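You operate a simulated robot arm through the tools that you are given. There is no shell and no other tool. Be economical: measure what you need, move in short steps, check, and stop when the job is done.

Carry out the task below with a simulated robot arm. There is one attempt and no reset: what you move stays moved.

TASK
Test both flat cores; 60 or harder goes in the green tray, softer in the orange.
Fine: stand the tester back.

Only the result counts: the job must be done as asked and must still hold three seconds after the hand-in. Knocking over, shifting, dropping, spilling or breaking anything else fails it.

THE ROBOT
A 6-joint arm with a two-finger parallel gripper, fixed in place. Base frame: the origin is at the foot of the arm, x ahead of it, y to its left, z up; the work surface is at about z = 3. Lengths are in mm, angles in rad, forces in N, time in s.
With the tool pointing down near the work surface it reaches from about 140 to 580 mm from the base axis. Its first joint turns from -1.152 to 1.152 rad. Payload 2.1 kg.
Tool frame: the origin (TCP) lies between the finger pads and is the grasp point; the fingertips stand 30 mm ahead of it; z points along the fingers, y is the line along which they close. The gripper opens to 94 mm. The fingers are 28 mm wide and 10 mm thick; the gripper's body (50 by 96 mm) begins 55 mm behind the TCP.
Orientation is told as [roll, pitch, yaw] about the base's x, y, z axes, in that order, counted from this pose: with the fingers straight down and closing along the base's y, the tool's x points along the base's -x, its y along +y and its z along -z.

THE INTERFACE
- The arm moves only by the tool drive_tool. Its argument "moves" is a list of rows, each an object (a shift or turn left out is 0, a gripper value left out holds the last) with "rotation": the turn, a rotation vector about the tool's x, y, z in rad, a list of three; "dp": the shift along the tool's x, y, z in cm, a list of three; "grip": the finger opening in cm, from 0 to 9.4. In form: [{"rotation": [wx, wy, wz], "dp": [x, y, z], "grip": grip}, ...]. A call has 1 to 12 rows; each row is the pose to reach, as a shift and turn from the pose commanded when the call began, along the tool's axes at that moment. A row lasts 0.2 s, in which the tool goes at most 50 mm and 0.15 rad; a call with a longer step from one row to the next is refused whole, and so is a gripper value outside its range. Where a pose cannot be reached the arm comes as near as it can. A force on the tool above 40 N (or 10 N above the force at the start of the call, whichever is more), or a blocked arm, ends the call early, and 0.2 s more pass. The fingers move at their own pace (about 72 mm/s each) and stop on an object; they squeeze with about 34 N. The grip force told is the motor's: it shows also when the fingers shut on nothing. Time passes only in rows, and 0.2 s behind the last, so rows that repeat a pose let the fingers close. The reply holds the time, the measured pose of the TCP, the force on the tool along the base axes, the opening and the grip force, in the units named above and with some noise.
- Cameras (640 x 400 px; columns grow to the right, rows downward): "scene" is fixed at [45, -358.4, 501]; the picture's right is [0.87, -0.50, 0.00], its down [-0.21, -0.36, -0.91] and it looks along [0.45, 0.79, -0.42] (base axes); focal length 366 px, centre (320, 200). "wrist" rides on the gripper at [-37, 0, -58] in the tool frame; the picture's right is [0.00, -1.00, 0.00], its down [0.97, 0.00, -0.24] and it looks along [0.24, 0.00, 0.97] (tool axes); focal length 218 px, centre (320, 200). There is no depth. A picture from a camera that has moved, and an enlarged one, comes with that camera's place and axes in the base frame and with its lens.
- get_image(camera): a new picture of that camera. No time passes.
- close_up(camera, box): a new picture of the part [left, top, right, bottom] of that camera's present view, enlarged. No time passes.
- job_done(): hands the job in; it is judged then, once.

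Work in short steps. Places have to be worked out from the pictures, the camera data and where the tool is seen: move nearer, look again, correct. Check each grasp and each placing, and mend what went wrong. You have 120 turns and 64 pictures in all, those below and enlarged ones among them. Open the gripper and draw the arm clear of the work before you hand the job in, unless the task says otherwise; then end with one line.

The tools are called after ">>>" by a JSON object that holds its "name" and its "arguments". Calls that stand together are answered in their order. drive_tool: Moves the arm, as the interface text tells. Its arguments: {"type":"object","properties":{"moves":{"type":"array"}},"required":["moves"]} The other tools are called the same way: get_image (camera) takes a picture; close_up (camera, box) takes an enlarged picture of a part of a camera's view; job_done () hands the job in.

At the start:

```text
t: 0.0
ee_pos: [274.1, 137.5, 338.4]
orientation: [0.001, 0.001, 0.001]
force: [0.7, -0.3, 0.0]
finger_gap: 93.7
gripper_force: 0.1
```

scene: 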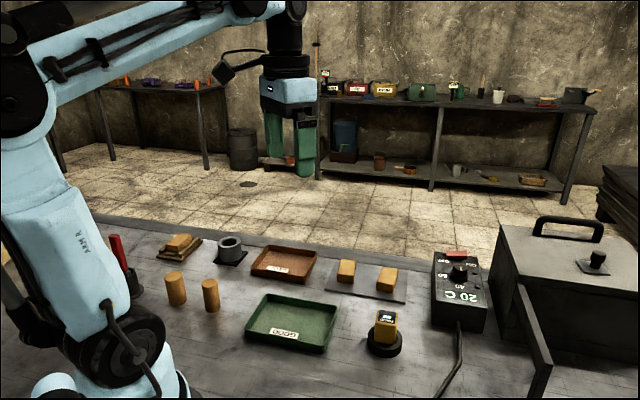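
wrist: 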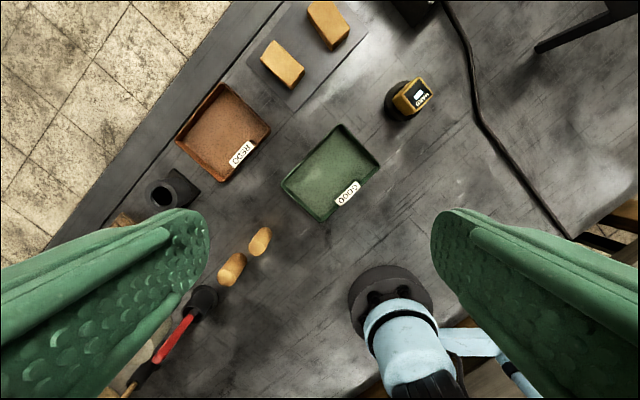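

I'll look closer at the tester, the flat cores and the trays.

>>> {"name": "close_up", "arguments": {"camera": "scene", "box": [320, 240, 500, 360]}}

>>> {"name": "close_up", "arguments": {"camera": "scene", "box": [100, 220, 340, 370]}}

>>> {"name": "close_up", "arguments": {"camera": "wrist", "box": [240, 0, 460, 138]}}

```text
3.33 times, centred on (410, 300) of scene
camera zoom: at [45.0, -358.4, 501.0], right [0.87, -0.5, 0.0], down [-0.21, -0.36, -0.91], along [0.45, 0.79, -0.42], focal length 1219 px, centre (20, -133)
```

zoom: 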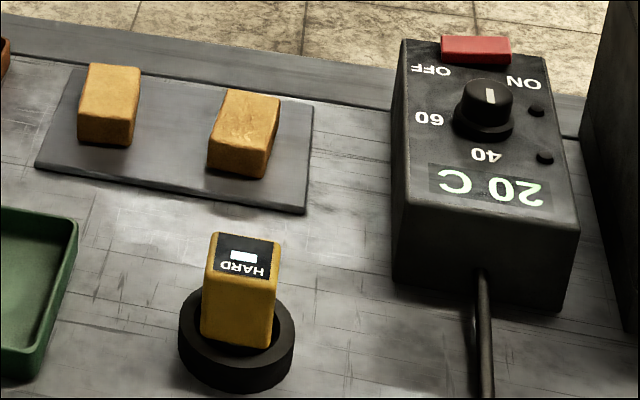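

```text
2.67 times, centred on (220, 295) of scene
camera zoom: at [45.0, -358.4, 501.0], right [0.87, -0.5, 0.0], down [-0.21, -0.36, -0.91], along [0.45, 0.79, -0.42], focal length 975 px, centre (587, -53)
```

zoom: 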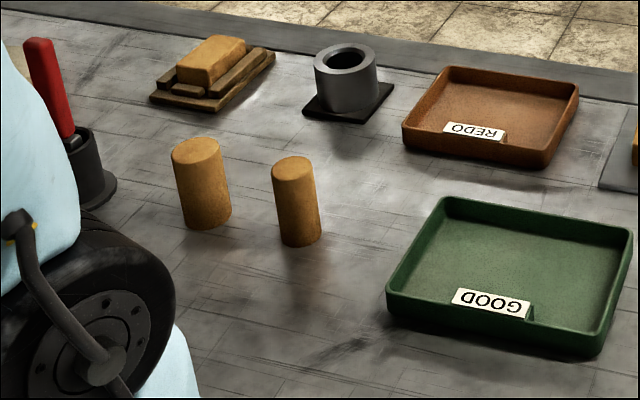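

```text
2.90 times, centred on (350, 69) of wrist
camera zoom: at [310.8, 137.4, 395.5], right [0.0, -1.0, 0.0], down [-0.97, 0.0, 0.24], along [-0.24, 0.0, -0.97], focal length 633 px, centre (233, 580)
```

zoom: 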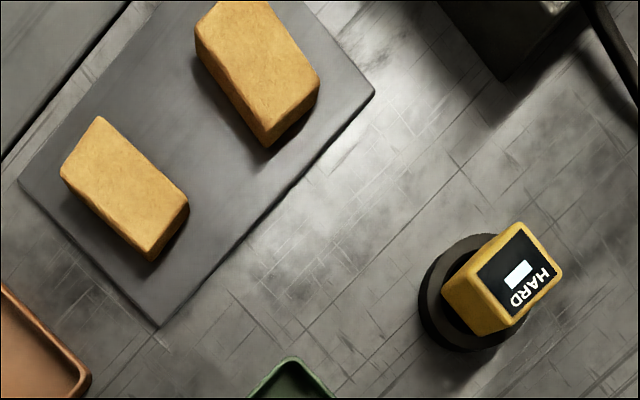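

The two flat cores lie on the grey plate near (432,193) and (483,125), and the tester stands near (378,0), about 70 high. I'll move above the tester to look more closely.

>>> {"name": "drive_tool", "arguments": {"moves": [{"dp": [-2.1, -2.7, 2.7], "grip": 9.4}, {"dp": [-4.2, -5.4, 5.4]}, {"dp": [-6.3, -8.1, 8.1]}, {"dp": [-8.4, -10.8, 10.8]}, {"dp": [-10.4, -13.7, 13.8]}, {"dp": [-10.4, -13.7, 13.8]}]}}

>>> {"name": "get_image", "arguments": {"camera": "wrist"}}

```text
t: 1.4
ee_pos: [378.8, -0.0, 201.0]
orientation: [0.001, 0.0, 0.001]
force: [0.5, 1.1, -0.1]
finger_gap: 94.0
gripper_force: 0.1
```

```text
58 pictures are left
camera wrist: at [416.4, -0.6, 259.2], right [0.0, -1.0, 0.0], down [-0.97, 0.0, 0.24], along [-0.24, 0.0, -0.97], focal length 218 px, centre (320, 200)
```

wrist: 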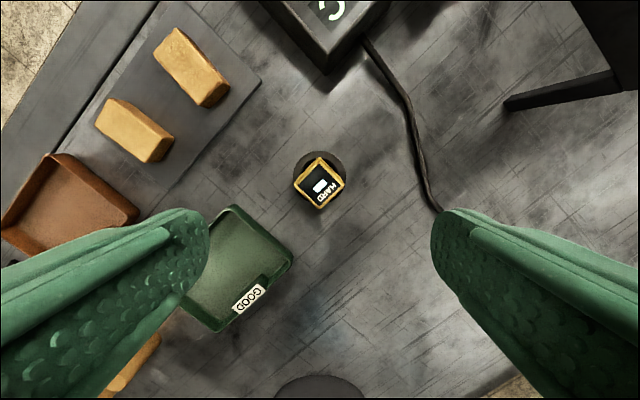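

>>> {"name": "close_up", "arguments": {"camera": "wrist", "box": [270, 132, 370, 232]}}

>>> {"name": "close_up", "arguments": {"camera": "wrist", "box": [60, 0, 270, 200]}}

```text
4.00 times, centred on (320, 182) of wrist
camera zoom: at [416.4, -0.6, 259.2], right [0.0, -1.0, 0.0], down [-0.97, 0.0, 0.24], along [-0.24, 0.0, -0.97], focal length 873 px, centre (320, 272)
```

zoom: 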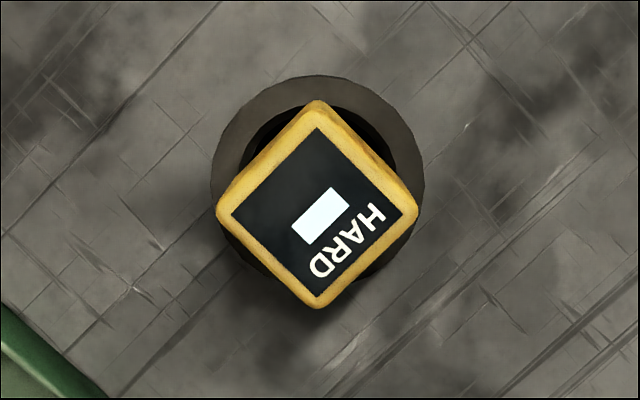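

```text
2.00 times, centred on (165, 100) of wrist
camera zoom: at [416.4, -0.6, 259.2], right [0.0, -1.0, 0.0], down [-0.97, 0.0, 0.24], along [-0.24, 0.0, -0.97], focal length 436 px, centre (630, 400)
```

zoom: 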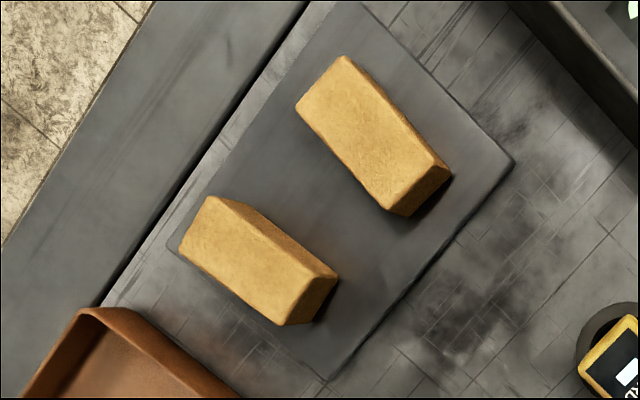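

The tester is a square about 31 mm wide, turned 45°, centred at (383.5,0) with its top near z=65. I'll yaw the tool 45° and go down to z≈120 above it.

>>> {"name": "drive_tool", "arguments": {"moves": [{"rotation": [0, 0, -0.131], "dp": [-0.45, 0, 1.5]}, {"rotation": [0, 0, -0.262], "dp": [-0.45, 0, 3]}, {"rotation": [0, 0, -0.393], "dp": [-0.45, 0, 4.5]}, {"rotation": [0, 0, -0.524], "dp": [-0.45, 0, 6]}, {"rotation": [0, 0, -0.655], "dp": [-0.45, 0, 7]}, {"rotation": [0, 0, -0.785], "dp": [-0.45, 0, 8]}, {"rotation": [0, 0, -0.785], "dp": [-0.45, 0, 8]}]}}

>>> {"name": "get_image", "arguments": {"camera": "wrist"}}

>>> {"name": "close_up", "arguments": {"camera": "scene", "box": [330, 240, 450, 360]}}

```text
t: 3.0
ee_pos: [382.4, 1.2, 120.1]
orientation: [0.0, -0.001, 0.788]
force: [-0.2, -0.3, 0.0]
finger_gap: 94.2
gripper_force: 0.1
```

```text
55 pictures are left
camera wrist: at [407.9, 28.0, 176.7], right [0.71, -0.71, 0.0], down [-0.68, -0.69, 0.24], along [-0.17, -0.17, -0.97], focal length 218 px, centre (320, 200)
```

wrist: 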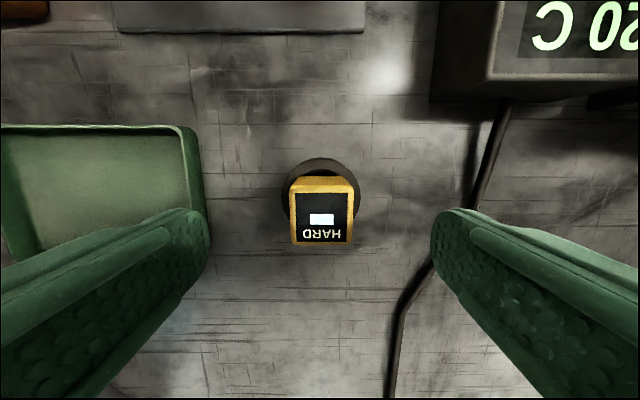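

```text
3.33 times, centred on (390, 300) of scene
camera zoom: at [45.0, -358.4, 501.0], right [0.87, -0.5, 0.0], down [-0.21, -0.36, -0.91], along [0.45, 0.79, -0.42], focal length 1219 px, centre (87, -133)
```

zoom: 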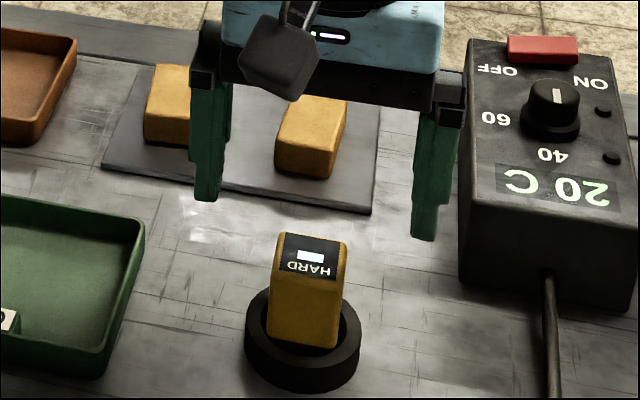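

The tester is centred between the fingers. I'll narrow the gripper to 60, go down to TCP z≈56 so the tips stay above the ring, and close.

>>> {"name": "drive_tool", "arguments": {"moves": [{"dp": [0, 0, 0], "grip": 6.0}, {"dp": [0, 0, 2.2]}, {"dp": [0, 0, 4.4]}, {"dp": [0, 0, 6.4]}, {"dp": [0, 0, 6.4], "grip": 2.0}, {"dp": [0, 0, 6.4]}, {"dp": [0, 0, 6.4]}]}}

>>> {"name": "get_image", "arguments": {"camera": "wrist"}}

>>> {"name": "close_up", "arguments": {"camera": "scene", "box": [330, 240, 450, 360]}}

```text
t: 4.6
ee_pos: [382.4, 2.8, 55.7]
orientation: [0.0, 0.0, 0.785]
force: [0.3, 0.2, -0.7]
finger_gap: 39.7
gripper_force: 34.1
```

```text
53 pictures are left
camera wrist: at [407.5, 28.8, 112.6], right [0.71, -0.71, 0.0], down [-0.69, -0.69, 0.24], along [-0.17, -0.17, -0.97], focal length 218 px, centre (320, 200)
```

wrist: 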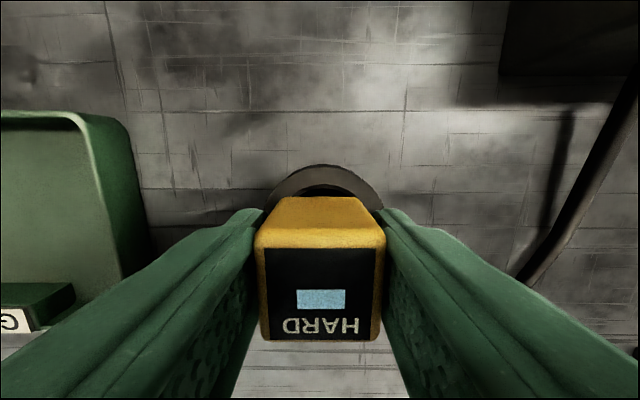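

```text
3.33 times, centred on (390, 300) of scene
camera zoom: at [45.0, -358.4, 501.0], right [0.87, -0.5, 0.0], down [-0.21, -0.36, -0.91], along [0.45, 0.79, -0.42], focal length 1219 px, centre (87, -133)
```

zoom: 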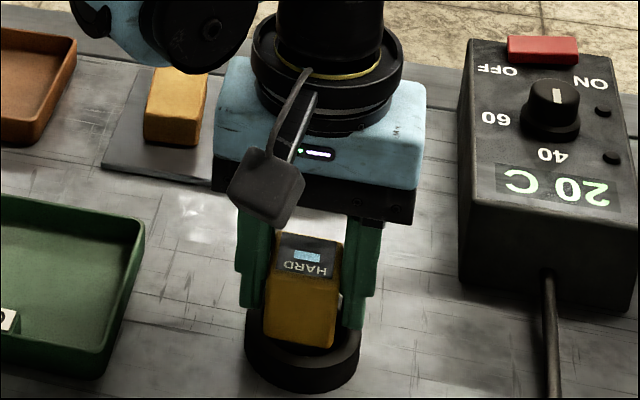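

The fingers stopped on the tester at 39.7 with 34 N. I'll lift it straight up and check.

>>> {"name": "drive_tool", "arguments": {"moves": [{"dp": [0, 0, -1.5]}, {"dp": [0, 0, -4]}, {"dp": [0, 0, -7]}, {"dp": [0, 0, -10]}, {"dp": [0, 0, -10]}]}}

>>> {"name": "close_up", "arguments": {"camera": "scene", "box": [290, 180, 470, 360]}}

>>> {"name": "get_image", "arguments": {"camera": "wrist"}}

```text
t: 5.8
ee_pos: [383.8, 1.9, 156.4]
orientation: [0.0, 0.001, 0.787]
force: [-0.1, -0.5, -0.8]
finger_gap: 39.7
gripper_force: 34.1
```

```text
2.22 times, centred on (380, 270) of scene
camera zoom: at [45.0, -358.4, 501.0], right [0.87, -0.5, 0.0], down [-0.21, -0.36, -0.91], along [0.45, 0.79, -0.42], focal length 812 px, centre (187, 44)
```

zoom: 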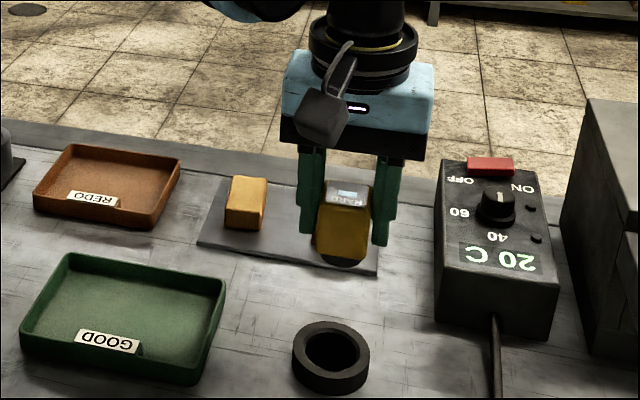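

```text
50 pictures are left
camera wrist: at [409.8, 28.0, 212.9], right [0.71, -0.71, 0.0], down [-0.69, -0.69, 0.24], along [-0.17, -0.17, -0.97], focal length 218 px, centre (320, 200)
```

wrist: 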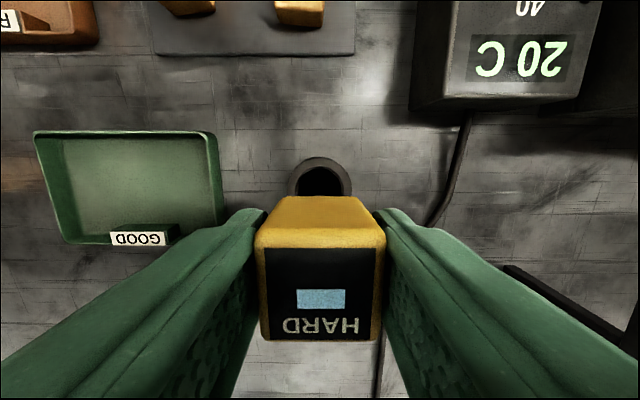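

The tester is held, with its foot about 50 below the TCP, and the ring stayed put. Core B is near (486,124) with its top near z=28. I'll carry the tester over it, staying high.

>>> {"name": "drive_tool", "arguments": {"moves": [{"dp": [-4, 0.3, 0]}, {"dp": [-8, 0.7, 0]}, {"dp": [-12, 1.0, 0]}, {"dp": [-15.9, 1.34, 0]}, {"dp": [-15.9, 1.34, 2.5]}, {"dp": [-15.9, 1.34, 2.5]}]}}

>>> {"name": "get_image", "arguments": {"camera": "wrist"}}

>>> {"name": "close_up", "arguments": {"camera": "scene", "box": [310, 180, 450, 320]}}

```text
t: 7.2
ee_pos: [487.0, 124.7, 130.8]
orientation: [-0.001, 0.0, 0.785]
force: [0.6, -0.5, -1.1]
finger_gap: 40.0
gripper_force: 34.1
```

```text
49 pictures are left
camera wrist: at [512.3, 151.6, 187.0], right [0.71, -0.71, 0.0], down [-0.69, -0.69, 0.24], along [-0.17, -0.17, -0.97], focal length 218 px, centre (320, 200)
```

wrist: 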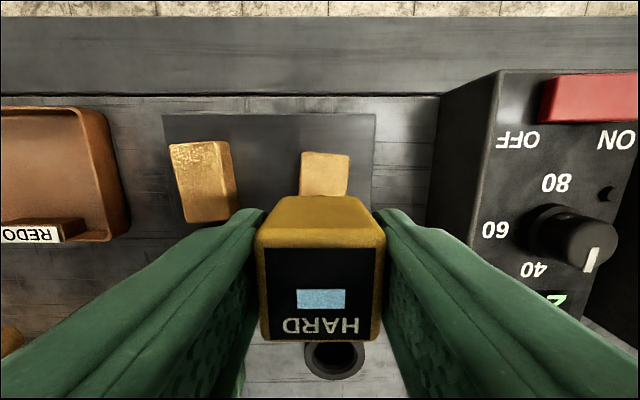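

```text
2.86 times, centred on (380, 250) of scene
camera zoom: at [45.0, -358.4, 501.0], right [0.87, -0.5, 0.0], down [-0.21, -0.36, -0.91], along [0.45, 0.79, -0.42], focal length 1044 px, centre (149, 57)
```

zoom: 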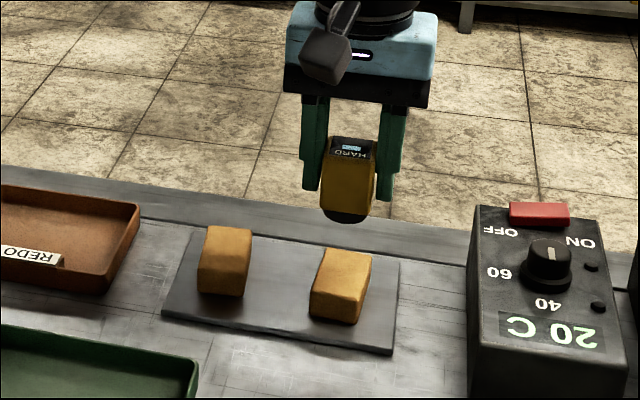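

Core B's centre is about 3 mm off in tool x and y. I'll correct that and go down to TCP z≈90, above the expected contact near 78.

>>> {"name": "drive_tool", "arguments": {"moves": [{"dp": [-0.3, -0.3, 0]}, {"dp": [-0.3, -0.3, 2]}, {"dp": [-0.3, -0.3, 3.8]}, {"dp": [-0.3, -0.3, 4.2]}, {"dp": [-0.3, -0.3, 4.2]}]}}

>>> {"name": "close_up", "arguments": {"camera": "scene", "box": [330, 200, 450, 320]}}

```text
t: 8.4
ee_pos: [491.3, 121.9, 90.2]
orientation: [0.001, 0.001, 0.785]
force: [-0.7, 1.7, -1.8]
finger_gap: 39.9
gripper_force: 34.1
```

```text
3.33 times, centred on (390, 260) of scene
camera zoom: at [45.0, -358.4, 501.0], right [0.87, -0.5, 0.0], down [-0.21, -0.36, -0.91], along [0.45, 0.79, -0.42], focal length 1219 px, centre (87, 0)
```

zoom: 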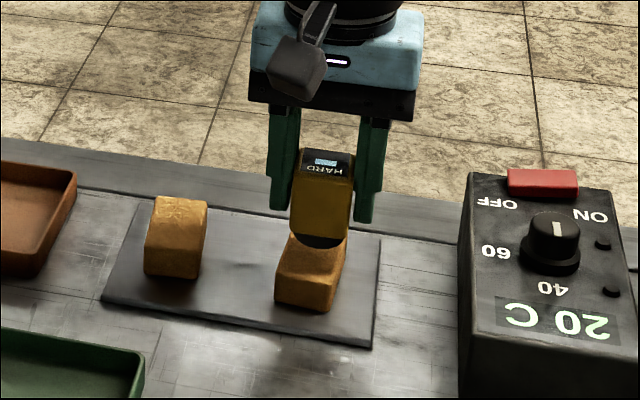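

The tester sits just above core B. I'll go down in small steps and watch the force.

>>> {"name": "drive_tool", "arguments": {"moves": [{"dp": [0, 0, 0.3]}, {"dp": [0, 0, 0.6]}, {"dp": [0, 0, 0.8]}, {"dp": [0, 0, 1.0]}, {"dp": [0, 0, 1.1]}, {"dp": [0, 0, 1.2]}, {"dp": [0, 0, 1.3]}, {"dp": [0, 0, 1.3]}]}}

>>> {"name": "get_image", "arguments": {"camera": "wrist"}}

```text
t: 10.2
ee_pos: [490.0, 122.7, 77.2]
orientation: [0.0, -0.004, 0.788]
force: [2.1, 2.8, 23.3]
finger_gap: 40.1
gripper_force: 34.1
```

```text
46 pictures are left
camera wrist: at [515.3, 149.3, 133.4], right [0.71, -0.71, 0.0], down [-0.69, -0.69, 0.24], along [-0.17, -0.17, -0.97], focal length 218 px, centre (320, 200)
```

wrist: 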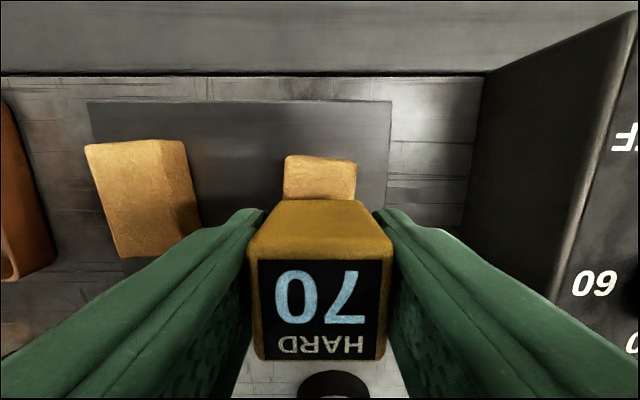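

The reading looks like "70" upside down, and the tester slid a little upward in the grip. I'll zoom in to be sure of the digits.

>>> {"name": "close_up", "arguments": {"camera": "wrist", "box": [240, 240, 400, 370]}}

>>> {"name": "close_up", "arguments": {"camera": "scene", "box": [350, 210, 430, 290]}}

```text
3.08 times, centred on (320, 305) of wrist
camera zoom: at [515.3, 149.3, 133.4], right [0.71, -0.71, 0.0], down [-0.69, -0.69, 0.24], along [-0.17, -0.17, -0.97], focal length 672 px, centre (320, -123)
```

zoom: 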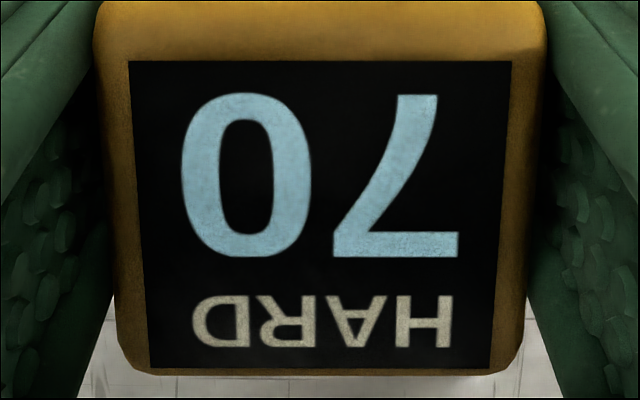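

```text
5.00 times, centred on (390, 250) of scene
camera zoom: at [44.9, -358.4, 501.0], right [0.87, -0.5, 0.0], down [-0.21, -0.36, -0.91], along [0.45, 0.79, -0.42], focal length 1828 px, centre (-30, -50)
```

zoom: 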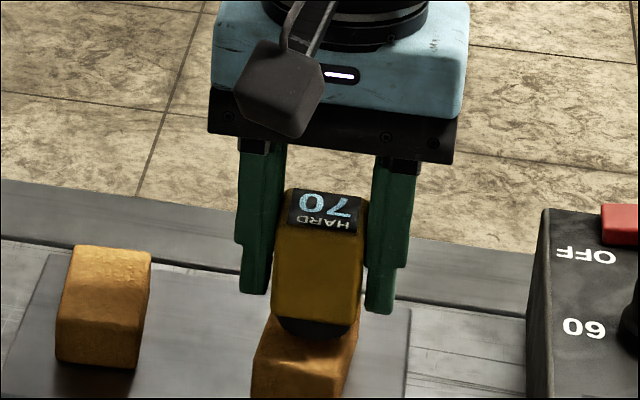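

The display reads 70. I'll press slightly harder to see whether the reading is stable.

>>> {"name": "drive_tool", "arguments": {"moves": [{"dp": [0, 0, 0.1]}, {"dp": [0, 0, 0.1]}]}}

>>> {"name": "close_up", "arguments": {"camera": "wrist", "box": [240, 240, 400, 370]}}

```text
t: 10.8
ee_pos: [489.1, 123.1, 75.8]
orientation: [0.001, -0.001, 0.788]
force: [3.3, 3.0, 23.6]
finger_gap: 40.0
gripper_force: 34.1
```

```text
3.08 times, centred on (320, 305) of wrist
camera zoom: at [514.9, 148.9, 132.3], right [0.71, -0.71, 0.0], down [-0.69, -0.69, 0.24], along [-0.17, -0.17, -0.97], focal length 672 px, centre (320, -123)
```

zoom: 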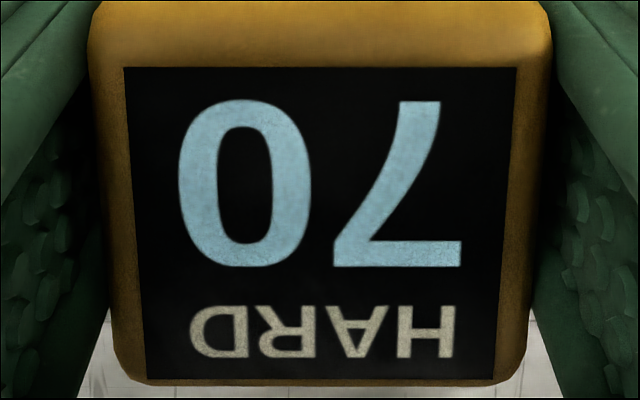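

The reading stays at 70, so core B is hard and goes in green. I'll lift and move over core A near (433,194).

>>> {"name": "drive_tool", "arguments": {"moves": [{"dp": [0, 0, -1.5]}, {"dp": [0, 0, -4]}, {"dp": [-0.5, 3.0, -4]}, {"dp": [-1.0, 6.0, -4]}, {"dp": [-1.0, 9.1, -4]}, {"dp": [-1.0, 9.1, -4]}]}}

>>> {"name": "get_image", "arguments": {"camera": "wrist"}}

>>> {"name": "close_up", "arguments": {"camera": "scene", "box": [300, 200, 420, 320]}}

```text
t: 12.2
ee_pos: [430.4, 196.1, 118.7]
orientation: [0.0, -0.001, 0.784]
force: [-0.4, -0.5, -1.3]
finger_gap: 39.7
gripper_force: 34.1
```

```text
42 pictures are left
camera wrist: at [456.7, 222.2, 175.9], right [0.71, -0.71, 0.0], down [-0.69, -0.69, 0.24], along [-0.17, -0.17, -0.97], focal length 218 px, centre (320, 200)
```

wrist: 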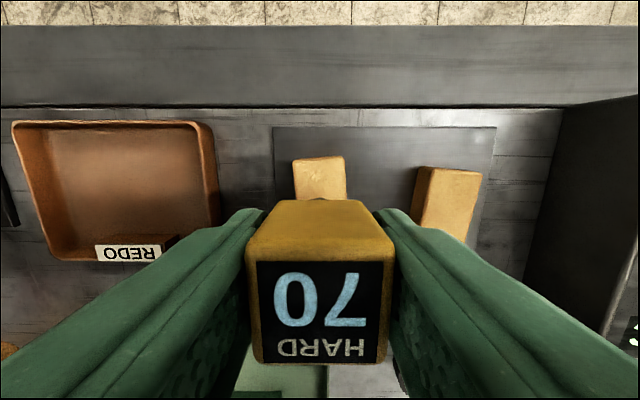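

```text
3.33 times, centred on (360, 260) of scene
camera zoom: at [45.0, -358.4, 501.0], right [0.87, -0.5, 0.0], down [-0.21, -0.36, -0.91], along [0.45, 0.79, -0.42], focal length 1219 px, centre (187, 0)
```

zoom: 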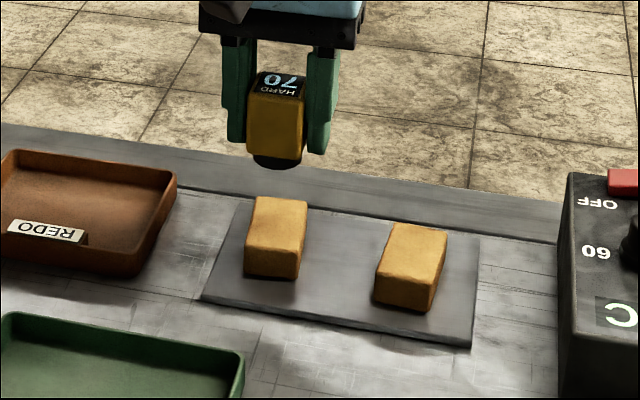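

The display has latched 70 from core B. I'm centred over core A to within about 2 mm, so I'll go down on it, slowly at the end.

>>> {"name": "drive_tool", "arguments": {"moves": [{"dp": [0, -0.2, 1.5]}, {"dp": [0, -0.2, 3]}, {"dp": [0, -0.2, 3.6]}, {"dp": [0, -0.2, 3.8]}, {"dp": [0, -0.2, 4.0]}, {"dp": [0, -0.2, 4.1]}, {"dp": [0, -0.2, 4.2]}, {"dp": [0, -0.2, 4.3]}, {"dp": [0, -0.2, 4.3]}]}}

>>> {"name": "get_image", "arguments": {"camera": "wrist"}}

```text
t: 14.2
ee_pos: [435.3, 191.9, 71.9]
orientation: [0.003, -0.002, 0.787]
force: [1.9, 0.7, 24.4]
finger_gap: 40.1
gripper_force: 33.7
```

```text
40 pictures are left
camera wrist: at [460.7, 218.4, 129.9], right [0.71, -0.71, 0.0], down [-0.69, -0.69, 0.24], along [-0.17, -0.17, -0.97], focal length 218 px, centre (320, 200)
```

wrist: 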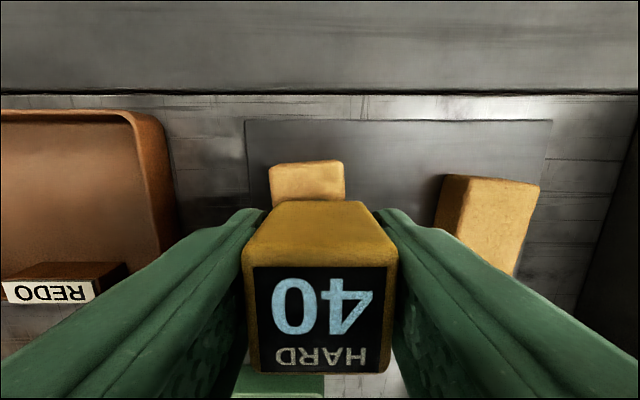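

The display reads 40, so core A is soft and goes in orange. I'll lift and go back along the commanded path to just above the ring.

>>> {"name": "drive_tool", "arguments": {"moves": [{"dp": [0, 0, -2]}, {"dp": [0, 0, -5]}, {"dp": [4, -2.3, -5]}, {"dp": [8, -4.6, -5]}, {"dp": [12, -6.9, -5]}, {"dp": [16, -9.2, -5]}, {"dp": [17.2, -9.94, -5]}, {"dp": [17.2, -9.94, -3]}, {"dp": [17.2, -9.94, -3]}]}}

>>> {"name": "get_image", "arguments": {"camera": "wrist"}}

>>> {"name": "close_up", "arguments": {"camera": "scene", "box": [330, 240, 450, 360]}}

```text
t: 16.2
ee_pos: [385.4, -0.3, 101.4]
orientation: [0.0, 0.0, 0.786]
force: [0.4, 0.4, -0.5]
finger_gap: 39.7
gripper_force: 33.8
```

```text
39 pictures are left
camera wrist: at [410.3, 26.8, 157.9], right [0.71, -0.71, 0.0], down [-0.69, -0.69, 0.24], along [-0.17, -0.17, -0.97], focal length 218 px, centre (320, 200)
```

wrist: 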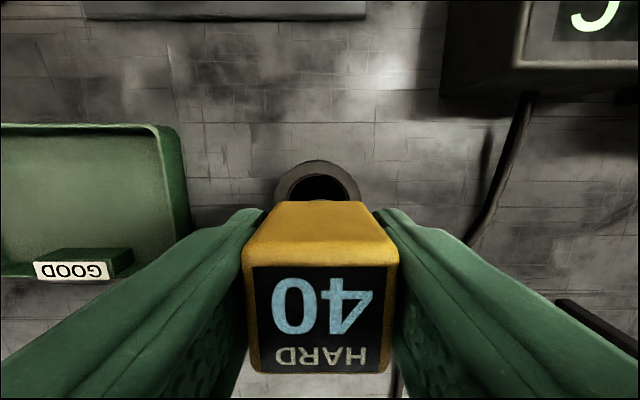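

```text
3.33 times, centred on (390, 300) of scene
camera zoom: at [45.0, -358.4, 501.0], right [0.87, -0.5, 0.0], down [-0.21, -0.36, -0.91], along [0.45, 0.79, -0.42], focal length 1219 px, centre (87, -133)
```

zoom: 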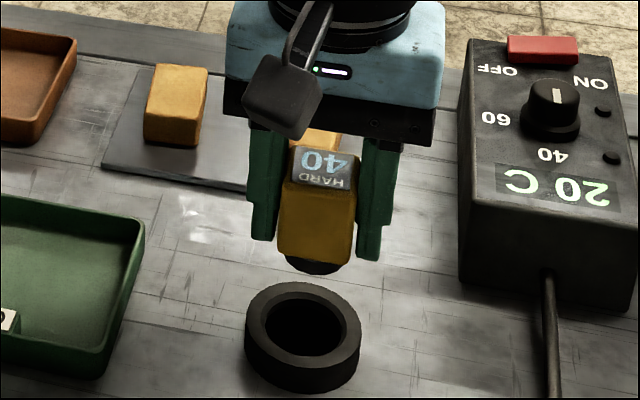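

The ring is about 2 mm to tool +y of the tester. I'll correct that and go down 3 cm to check the foot just above the ring.

>>> {"name": "drive_tool", "arguments": {"moves": [{"dp": [0, 0.2, 1]}, {"dp": [0, 0.2, 2]}, {"dp": [0, 0.2, 3]}, {"dp": [0, 0.2, 3]}]}}

>>> {"name": "get_image", "arguments": {"camera": "wrist"}}

>>> {"name": "close_up", "arguments": {"camera": "scene", "box": [350, 270, 430, 360]}}

```text
t: 17.2
ee_pos: [381.7, 1.0, 73.1]
orientation: [0.0, 0.001, 0.786]
force: [-0.8, -0.1, -1.7]
finger_gap: 39.8
gripper_force: 34.3
```

```text
37 pictures are left
camera wrist: at [407.8, 27.7, 128.5], right [0.71, -0.71, 0.0], down [-0.69, -0.69, 0.24], along [-0.17, -0.17, -0.97], focal length 218 px, centre (320, 200)
```

wrist: 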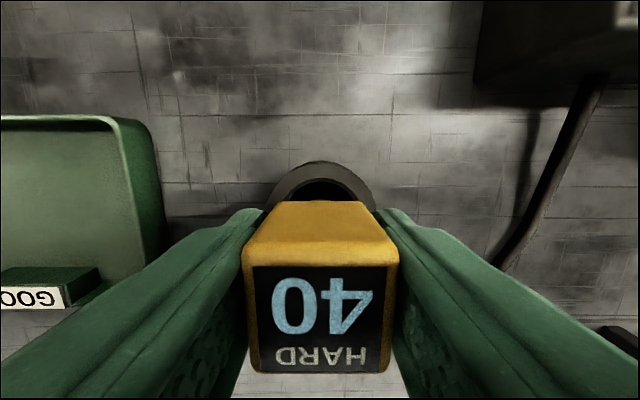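

```text
4.44 times, centred on (390, 315) of scene
camera zoom: at [45.0, -358.4, 501.0], right [0.87, -0.5, 0.0], down [-0.21, -0.36, -0.91], along [0.45, 0.79, -0.42], focal length 1625 px, centre (9, -311)
```

zoom: 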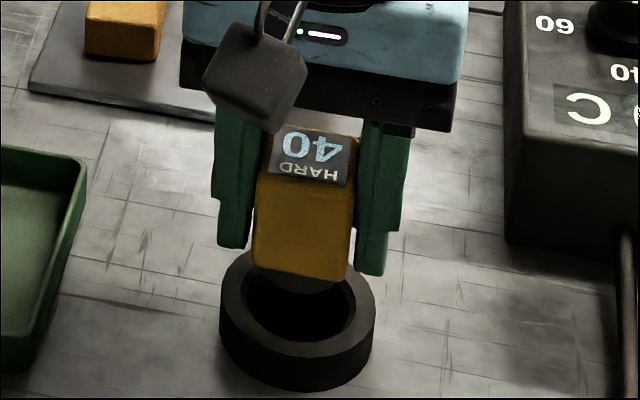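

The tester is aligned with the ring. I'll lower it gently into the ring to TCP z≈51.5, with the fingertips just above the rim.

>>> {"name": "drive_tool", "arguments": {"moves": [{"dp": [0, 0, 0.6]}, {"dp": [0, 0, 1.2]}, {"dp": [0, 0, 1.6]}, {"dp": [0, 0, 1.9]}, {"dp": [0, 0, 2.05]}, {"dp": [0, 0, 2.05]}]}}

>>> {"name": "close_up", "arguments": {"camera": "scene", "box": [350, 270, 430, 360]}}

```text
t: 18.6
ee_pos: [380.8, 2.8, 51.4]
orientation: [0.0, -0.001, 0.785]
force: [0.1, -0.3, -1.7]
finger_gap: 39.9
gripper_force: 34.2
```

```text
4.44 times, centred on (390, 315) of scene
camera zoom: at [45.0, -358.4, 501.0], right [0.87, -0.5, 0.0], down [-0.21, -0.36, -0.91], along [0.45, 0.79, -0.42], focal length 1625 px, centre (9, -311)
```

zoom: 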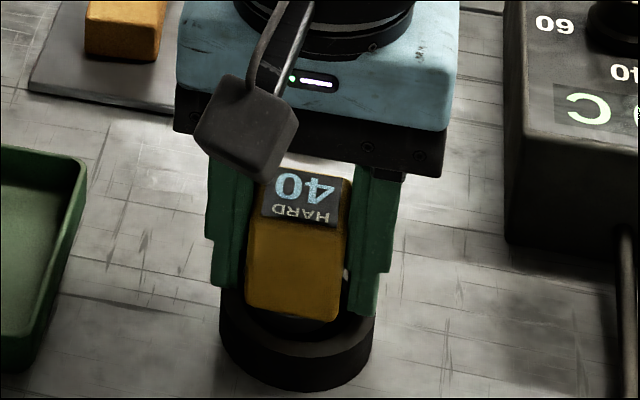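

There's no contact yet. I'll go down another 2 mm and watch the force.

>>> {"name": "drive_tool", "arguments": {"moves": [{"dp": [0, 0, 0.1]}, {"dp": [0, 0, 0.2]}, {"dp": [0, 0, 0.2]}]}}

```text
t: 19.4
ee_pos: [381.9, 2.1, 49.7]
orientation: [-0.001, 0.001, 0.787]
force: [0.4, 0.2, -2.2]
finger_gap: 39.8
gripper_force: 34.0
```

>>> {"name": "drive_tool", "arguments": {"moves": [{"dp": [0, 0, 0.1]}, {"dp": [0, 0, 0.2]}, {"dp": [0, 0, 0.2]}]}}

>>> {"name": "close_up", "arguments": {"camera": "scene", "box": [350, 270, 430, 360]}}

```text
t: 20.2
ee_pos: [381.6, 2.5, 47.8]
orientation: [0.0, 0.001, 0.787]
force: [-0.3, 0.8, 26.4]
finger_gap: 39.9
gripper_force: 33.7
```

```text
4.44 times, centred on (390, 315) of scene
camera zoom: at [44.9, -358.4, 501.0], right [0.87, -0.5, 0.0], down [-0.21, -0.36, -0.91], along [0.45, 0.79, -0.42], focal length 1625 px, centre (9, -311)
```

zoom: 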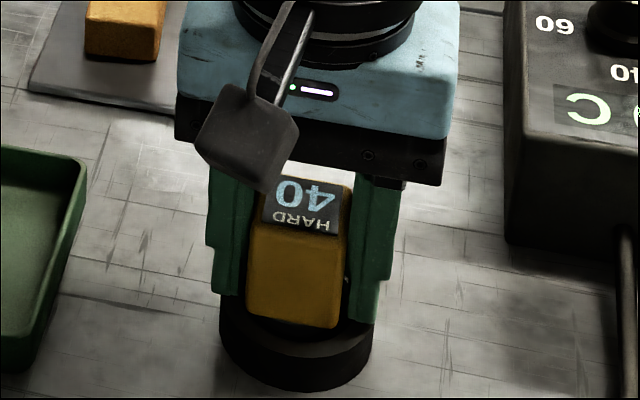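

I've got contact at 26 N, so the tester is seated. I'll ease up 1 mm, open, and rise straight up.

>>> {"name": "drive_tool", "arguments": {"moves": [{"dp": [0, 0, -0.1]}, {"dp": [0, 0, -0.1], "grip": 6.0}, {"dp": [0, 0, -0.1]}, {"dp": [0, 0, -0.1]}, {"dp": [0, 0, -2]}, {"dp": [0, 0, -5]}, {"dp": [0, 0, -8]}, {"dp": [0, 0, -8]}]}}

>>> {"name": "get_image", "arguments": {"camera": "wrist"}}

>>> {"name": "close_up", "arguments": {"camera": "scene", "box": [330, 240, 450, 360]}}

```text
t: 22.0
ee_pos: [381.7, 2.6, 128.9]
orientation: [-0.001, 0.0, 0.785]
force: [0.4, -0.8, 0.2]
finger_gap: 59.8
gripper_force: 0.1
```

```text
33 pictures are left
camera wrist: at [406.9, 27.8, 185.0], right [0.71, -0.71, 0.0], down [-0.69, -0.69, 0.24], along [-0.17, -0.17, -0.97], focal length 218 px, centre (320, 200)
```

wrist: 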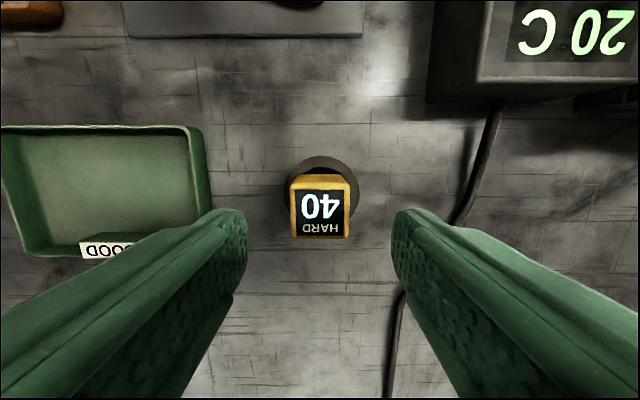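

```text
3.33 times, centred on (390, 300) of scene
camera zoom: at [45.0, -358.4, 501.0], right [0.87, -0.5, 0.0], down [-0.21, -0.36, -0.91], along [0.45, 0.79, -0.42], focal length 1219 px, centre (87, -133)
```

zoom: 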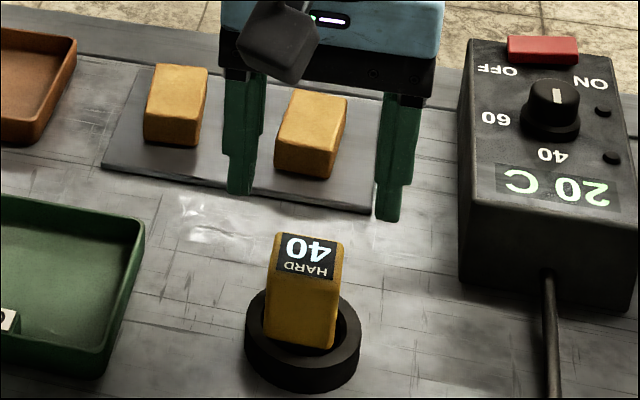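

The tester stands back in its ring as before. I'll open wide and go over core B.

>>> {"name": "drive_tool", "arguments": {"moves": [{"dp": [-4, 0.2, 0], "grip": 9.4}, {"dp": [-8, 0.4, 0]}, {"dp": [-12, 0.6, 0]}, {"dp": [-16, 0.8, 0]}, {"dp": [-16.2, 0.85, 0]}, {"dp": [-16.2, 0.85, 0]}]}}

>>> {"name": "get_image", "arguments": {"camera": "wrist"}}

```text
t: 23.4
ee_pos: [490.0, 121.0, 126.2]
orientation: [-0.001, 0.0, 0.786]
force: [0.4, -0.1, 0.5]
finger_gap: 94.0
gripper_force: 0.0
```

```text
31 pictures are left
camera wrist: at [516.1, 147.7, 184.4], right [0.71, -0.71, 0.0], down [-0.69, -0.69, 0.24], along [-0.17, -0.17, -0.97], focal length 218 px, centre (320, 200)
```

wrist: 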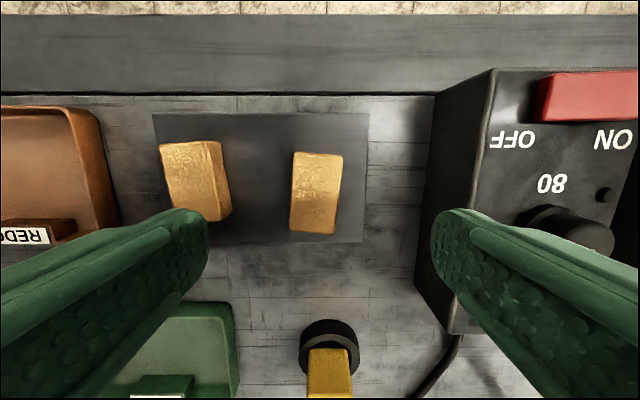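

Core B is at about tool (-4,+3) mm and turned 0.07 rad. I'll align, narrow to 60, and go down to TCP z≈40 in two stages.

>>> {"name": "drive_tool", "arguments": {"moves": [{"dp": [-0.4, 0.3, 0], "rotation": [0, 0, 0.07], "grip": 6.0}, {"dp": [-0.4, 0.3, 2.5], "rotation": [0, 0, 0.07]}, {"dp": [-0.4, 0.3, 5], "rotation": [0, 0, 0.07]}, {"dp": [-0.4, 0.3, 5], "rotation": [0, 0, 0.07]}]}}

>>> {"name": "get_image", "arguments": {"camera": "wrist"}}

>>> {"name": "close_up", "arguments": {"camera": "scene", "box": [330, 200, 450, 320]}}

```text
t: 24.4
ee_pos: [491.1, 126.3, 79.1]
orientation: [-0.001, -0.001, 0.712]
force: [-0.3, -0.8, 0.6]
finger_gap: 60.2
gripper_force: 0.1
```

```text
30 pictures are left
camera wrist: at [519.0, 150.9, 136.3], right [0.66, -0.75, 0.0], down [-0.73, -0.64, 0.24], along [-0.18, -0.16, -0.97], focal length 218 px, centre (320, 200)
```

wrist: 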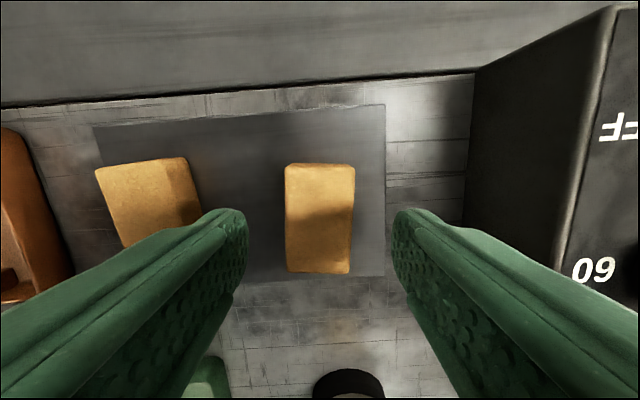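

```text
3.33 times, centred on (390, 260) of scene
camera zoom: at [45.0, -358.4, 501.0], right [0.87, -0.5, 0.0], down [-0.21, -0.36, -0.91], along [0.45, 0.79, -0.42], focal length 1219 px, centre (87, 0)
```

zoom: 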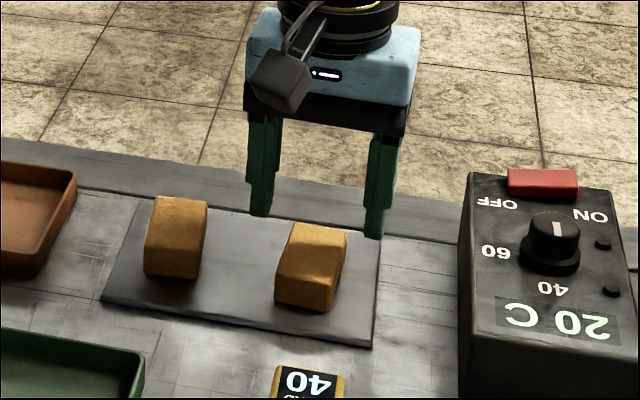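

It's well centred. I'll go down to TCP z≈40 and close.

>>> {"name": "drive_tool", "arguments": {"moves": [{"dp": [0, 0, 1.5]}, {"dp": [0, 0, 3]}, {"dp": [0, 0, 3.7]}, {"dp": [0, 0, 3.7], "grip": 2.0}, {"dp": [0, 0, 3.7]}, {"dp": [0, 0, 3.7]}]}}

>>> {"name": "close_up", "arguments": {"camera": "scene", "box": [330, 200, 450, 320]}}

```text
t: 25.8
ee_pos: [492.3, 126.6, 42.0]
orientation: [-0.001, 0.0, 0.715]
force: [1.0, -0.3, 0.5]
finger_gap: 35.1
gripper_force: 33.6
```

```text
3.33 times, centred on (390, 260) of scene
camera zoom: at [45.0, -358.4, 501.0], right [0.87, -0.5, 0.0], down [-0.21, -0.36, -0.91], along [0.45, 0.79, -0.42], focal length 1219 px, centre (87, 0)
```

zoom: 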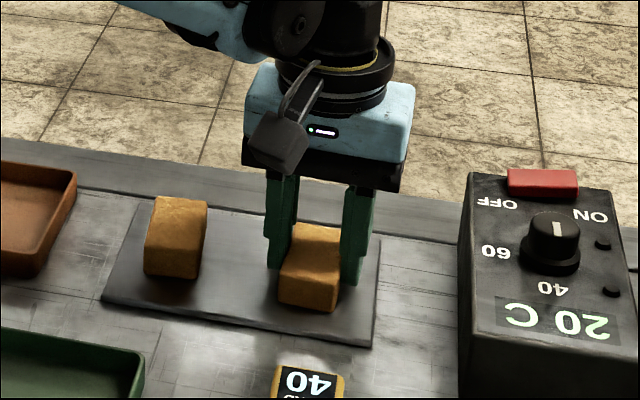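

Core B is gripped at 35 mm. I'll lift it and carry it over the green tray, to about (269,125), which keeps clear of the label side.

>>> {"name": "drive_tool", "arguments": {"moves": [{"dp": [0, 0, -1]}, {"dp": [0, 0, -4]}, {"dp": [0, 0, -7.8]}, {"dp": [3.39, 2.9, -7.8]}, {"dp": [6.78, 5.81, -7.8], "rotation": [0, 0, -0.03]}, {"dp": [10.16, 8.71, -7.8], "rotation": [0, 0, -0.07]}, {"dp": [13.55, 11.62, -7.8], "rotation": [0, 0, -0.07]}, {"dp": [16.94, 14.52, -7.8], "rotation": [0, 0, -0.07]}, {"dp": [16.94, 14.52, -7.8], "rotation": [0, 0, -0.07]}]}}

>>> {"name": "get_image", "arguments": {"camera": "wrist"}}

>>> {"name": "get_image", "arguments": {"camera": "scene"}}

```text
t: 27.8
ee_pos: [266.5, 127.0, 121.0]
orientation: [-0.001, 0.0, 0.786]
force: [0.6, 0.5, -0.6]
finger_gap: 34.8
gripper_force: 34.6
```

```text
27 pictures are left
camera wrist: at [291.7, 153.6, 177.7], right [0.71, -0.71, 0.0], down [-0.69, -0.69, 0.24], along [-0.17, -0.17, -0.97], focal length 218 px, centre (320, 200)
```

wrist: 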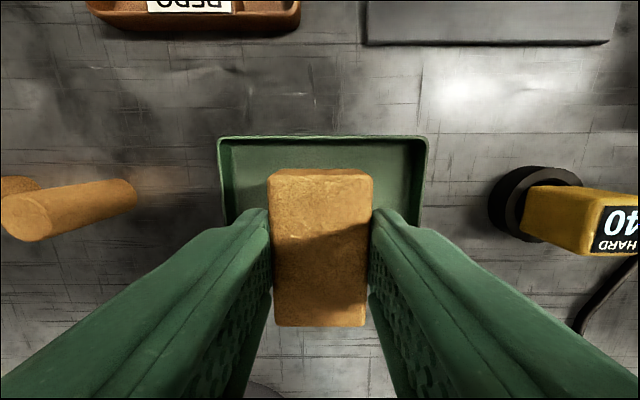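

```text
26 pictures are left
```

scene: 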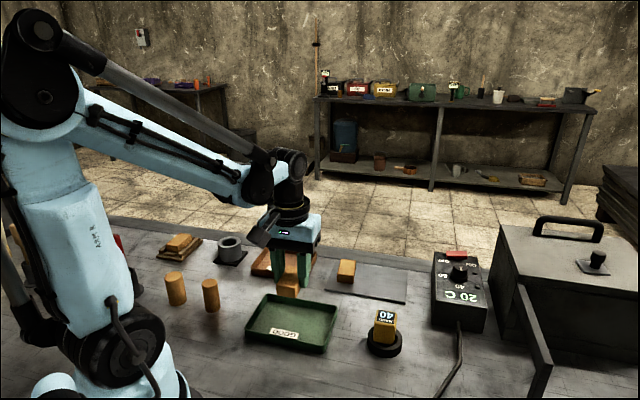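

The core hangs centred over the tray with a clear margin at the far rim. I'll lower it, slowly at the end.

>>> {"name": "drive_tool", "arguments": {"moves": [{"dp": [0, 0, 2.5]}, {"dp": [0, 0, 5]}, {"dp": [0, 0, 6.8]}, {"dp": [0, 0, 7.4]}, {"dp": [0, 0, 7.6]}, {"dp": [0, 0, 7.6]}]}}

>>> {"name": "close_up", "arguments": {"camera": "scene", "box": [230, 260, 350, 360]}}

```text
t: 29.2
ee_pos: [267.2, 128.0, 43.3]
orientation: [0.0, -0.001, 0.786]
force: [-0.2, -0.3, -1.1]
finger_gap: 35.0
gripper_force: 33.9
```

```text
4.00 times, centred on (290, 310) of scene
camera zoom: at [45.0, -358.4, 501.0], right [0.87, -0.5, 0.0], down [-0.21, -0.36, -0.91], along [0.45, 0.79, -0.42], focal length 1462 px, centre (440, -240)
```

zoom: 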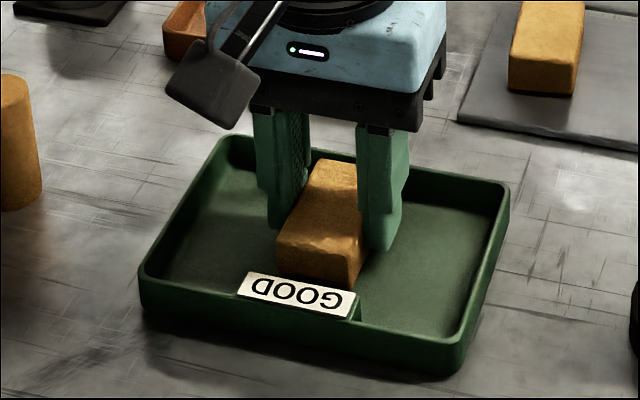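

It's nearly down. I'll go lower in 1 mm steps until the force shows contact.

>>> {"name": "drive_tool", "arguments": {"moves": [{"dp": [-0.1, 0, 0.1]}, {"dp": [-0.2, 0, 0.2]}, {"dp": [-0.2, 0, 0.2]}]}}

```text
t: 30.0
ee_pos: [268.4, 128.9, 41.0]
orientation: [0.0, 0.0, 0.785]
force: [0.4, 0.7, -0.9]
finger_gap: 34.9
gripper_force: 34.1
```

>>> {"name": "drive_tool", "arguments": {"moves": [{"dp": [0, 0, 0.1]}, {"dp": [0, 0, 0.1]}, {"dp": [0, 0, 0.2]}, {"dp": [0, 0, 0.2]}]}}

```text
t: 31.0
ee_pos: [269.0, 127.1, 39.6]
orientation: [0.0, -0.001, 0.786]
force: [-1.3, 1.2, 9.5]
finger_gap: 35.1
gripper_force: 33.5
```

Contact at 9.5 N means the core is on the tray floor. I'll release and rise.

>>> {"name": "drive_tool", "arguments": {"moves": [{"dp": [0, 0, -0.05], "grip": 5.5}, {"dp": [0, 0, -0.05]}, {"dp": [0, 0, -0.05]}, {"dp": [0, 0, -2]}, {"dp": [0, 0, -5]}, {"dp": [0, 0, -8.5]}, {"dp": [0, 0, -8.5], "grip": 9.4}]}}

>>> {"name": "get_image", "arguments": {"camera": "wrist"}}

```text
t: 32.6
ee_pos: [267.8, 126.9, 124.7]
orientation: [0.001, 0.003, 0.785]
force: [0.5, 0.5, -0.3]
finger_gap: 94.2
gripper_force: 0.0
```

```text
24 pictures are left
camera wrist: at [293.7, 153.1, 181.5], right [0.71, -0.71, 0.0], down [-0.69, -0.69, 0.24], along [-0.17, -0.17, -0.97], focal length 218 px, centre (320, 200)
```

wrist: 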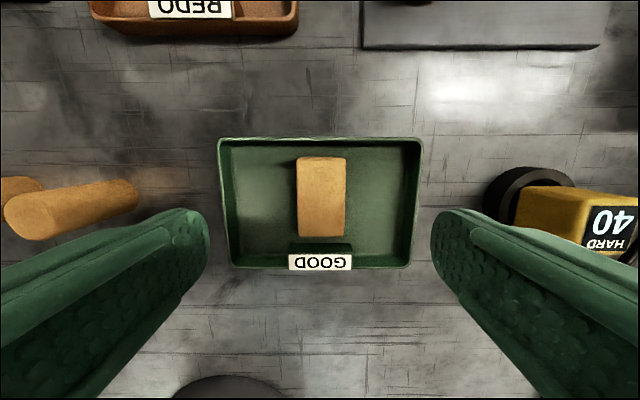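

Core B lies flat in the green tray. Next I'll go over core A near (433,194).

>>> {"name": "drive_tool", "arguments": {"moves": [{"dp": [-4.1, -1.73, 0]}, {"dp": [-8.2, -3.46, 0]}, {"dp": [-12.3, -5.2, 0]}, {"dp": [-16.3, -6.93, 0]}, {"dp": [-16.3, -6.93, 0]}]}}

>>> {"name": "get_image", "arguments": {"camera": "wrist"}}

```text
t: 33.8
ee_pos: [431.5, 196.6, 123.3]
orientation: [0.001, -0.001, 0.785]
force: [-0.3, -0.8, -0.6]
finger_gap: 94.0
gripper_force: 0.0
```

```text
23 pictures are left
camera wrist: at [457.4, 223.3, 179.9], right [0.71, -0.71, 0.0], down [-0.69, -0.69, 0.24], along [-0.17, -0.17, -0.97], focal length 218 px, centre (320, 200)
```

wrist: 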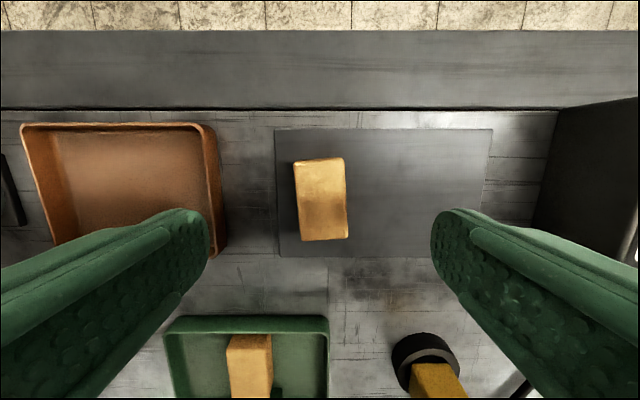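

Core A is centred and turned about -0.06 rad. I'll align, narrow to 60, go down to z≈41 and grip.

>>> {"name": "drive_tool", "arguments": {"moves": [{"dp": [0, -0.05, 0], "rotation": [0, 0, -0.065], "grip": 6.0}, {"dp": [0, -0.05, 2], "rotation": [0, 0, -0.065]}, {"dp": [0, -0.05, 5], "rotation": [0, 0, -0.065]}, {"dp": [0, -0.05, 7.5], "rotation": [0, 0, -0.065]}, {"dp": [0, -0.05, 8.2], "rotation": [0, 0, -0.065]}, {"dp": [0, -0.05, 8.2], "rotation": [0, 0, -0.065], "grip": 2.0}, {"dp": [0, -0.05, 8.2], "rotation": [0, 0, -0.065]}, {"dp": [0, -0.05, 8.2], "rotation": [0, 0, -0.065]}]}}

>>> {"name": "close_up", "arguments": {"camera": "scene", "box": [280, 210, 400, 310]}}

```text
t: 35.6
ee_pos: [433.8, 195.2, 40.8]
orientation: [-0.001, 0.001, 0.851]
force: [0.4, 0.1, -0.2]
finger_gap: 34.9
gripper_force: 33.8
```

```text
4.00 times, centred on (340, 260) of scene
camera zoom: at [45.0, -358.4, 501.0], right [0.87, -0.5, 0.0], down [-0.21, -0.36, -0.91], along [0.45, 0.79, -0.42], focal length 1462 px, centre (240, -40)
```

zoom: 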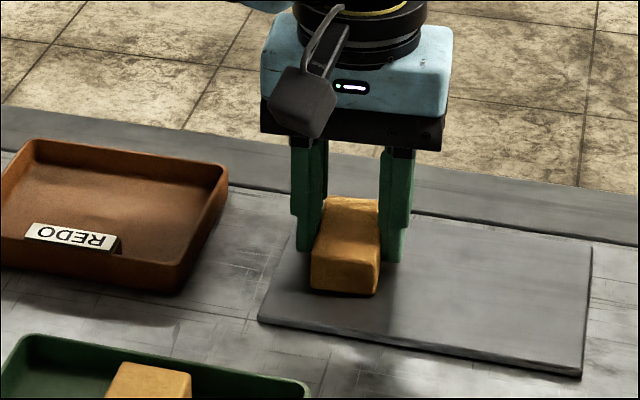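

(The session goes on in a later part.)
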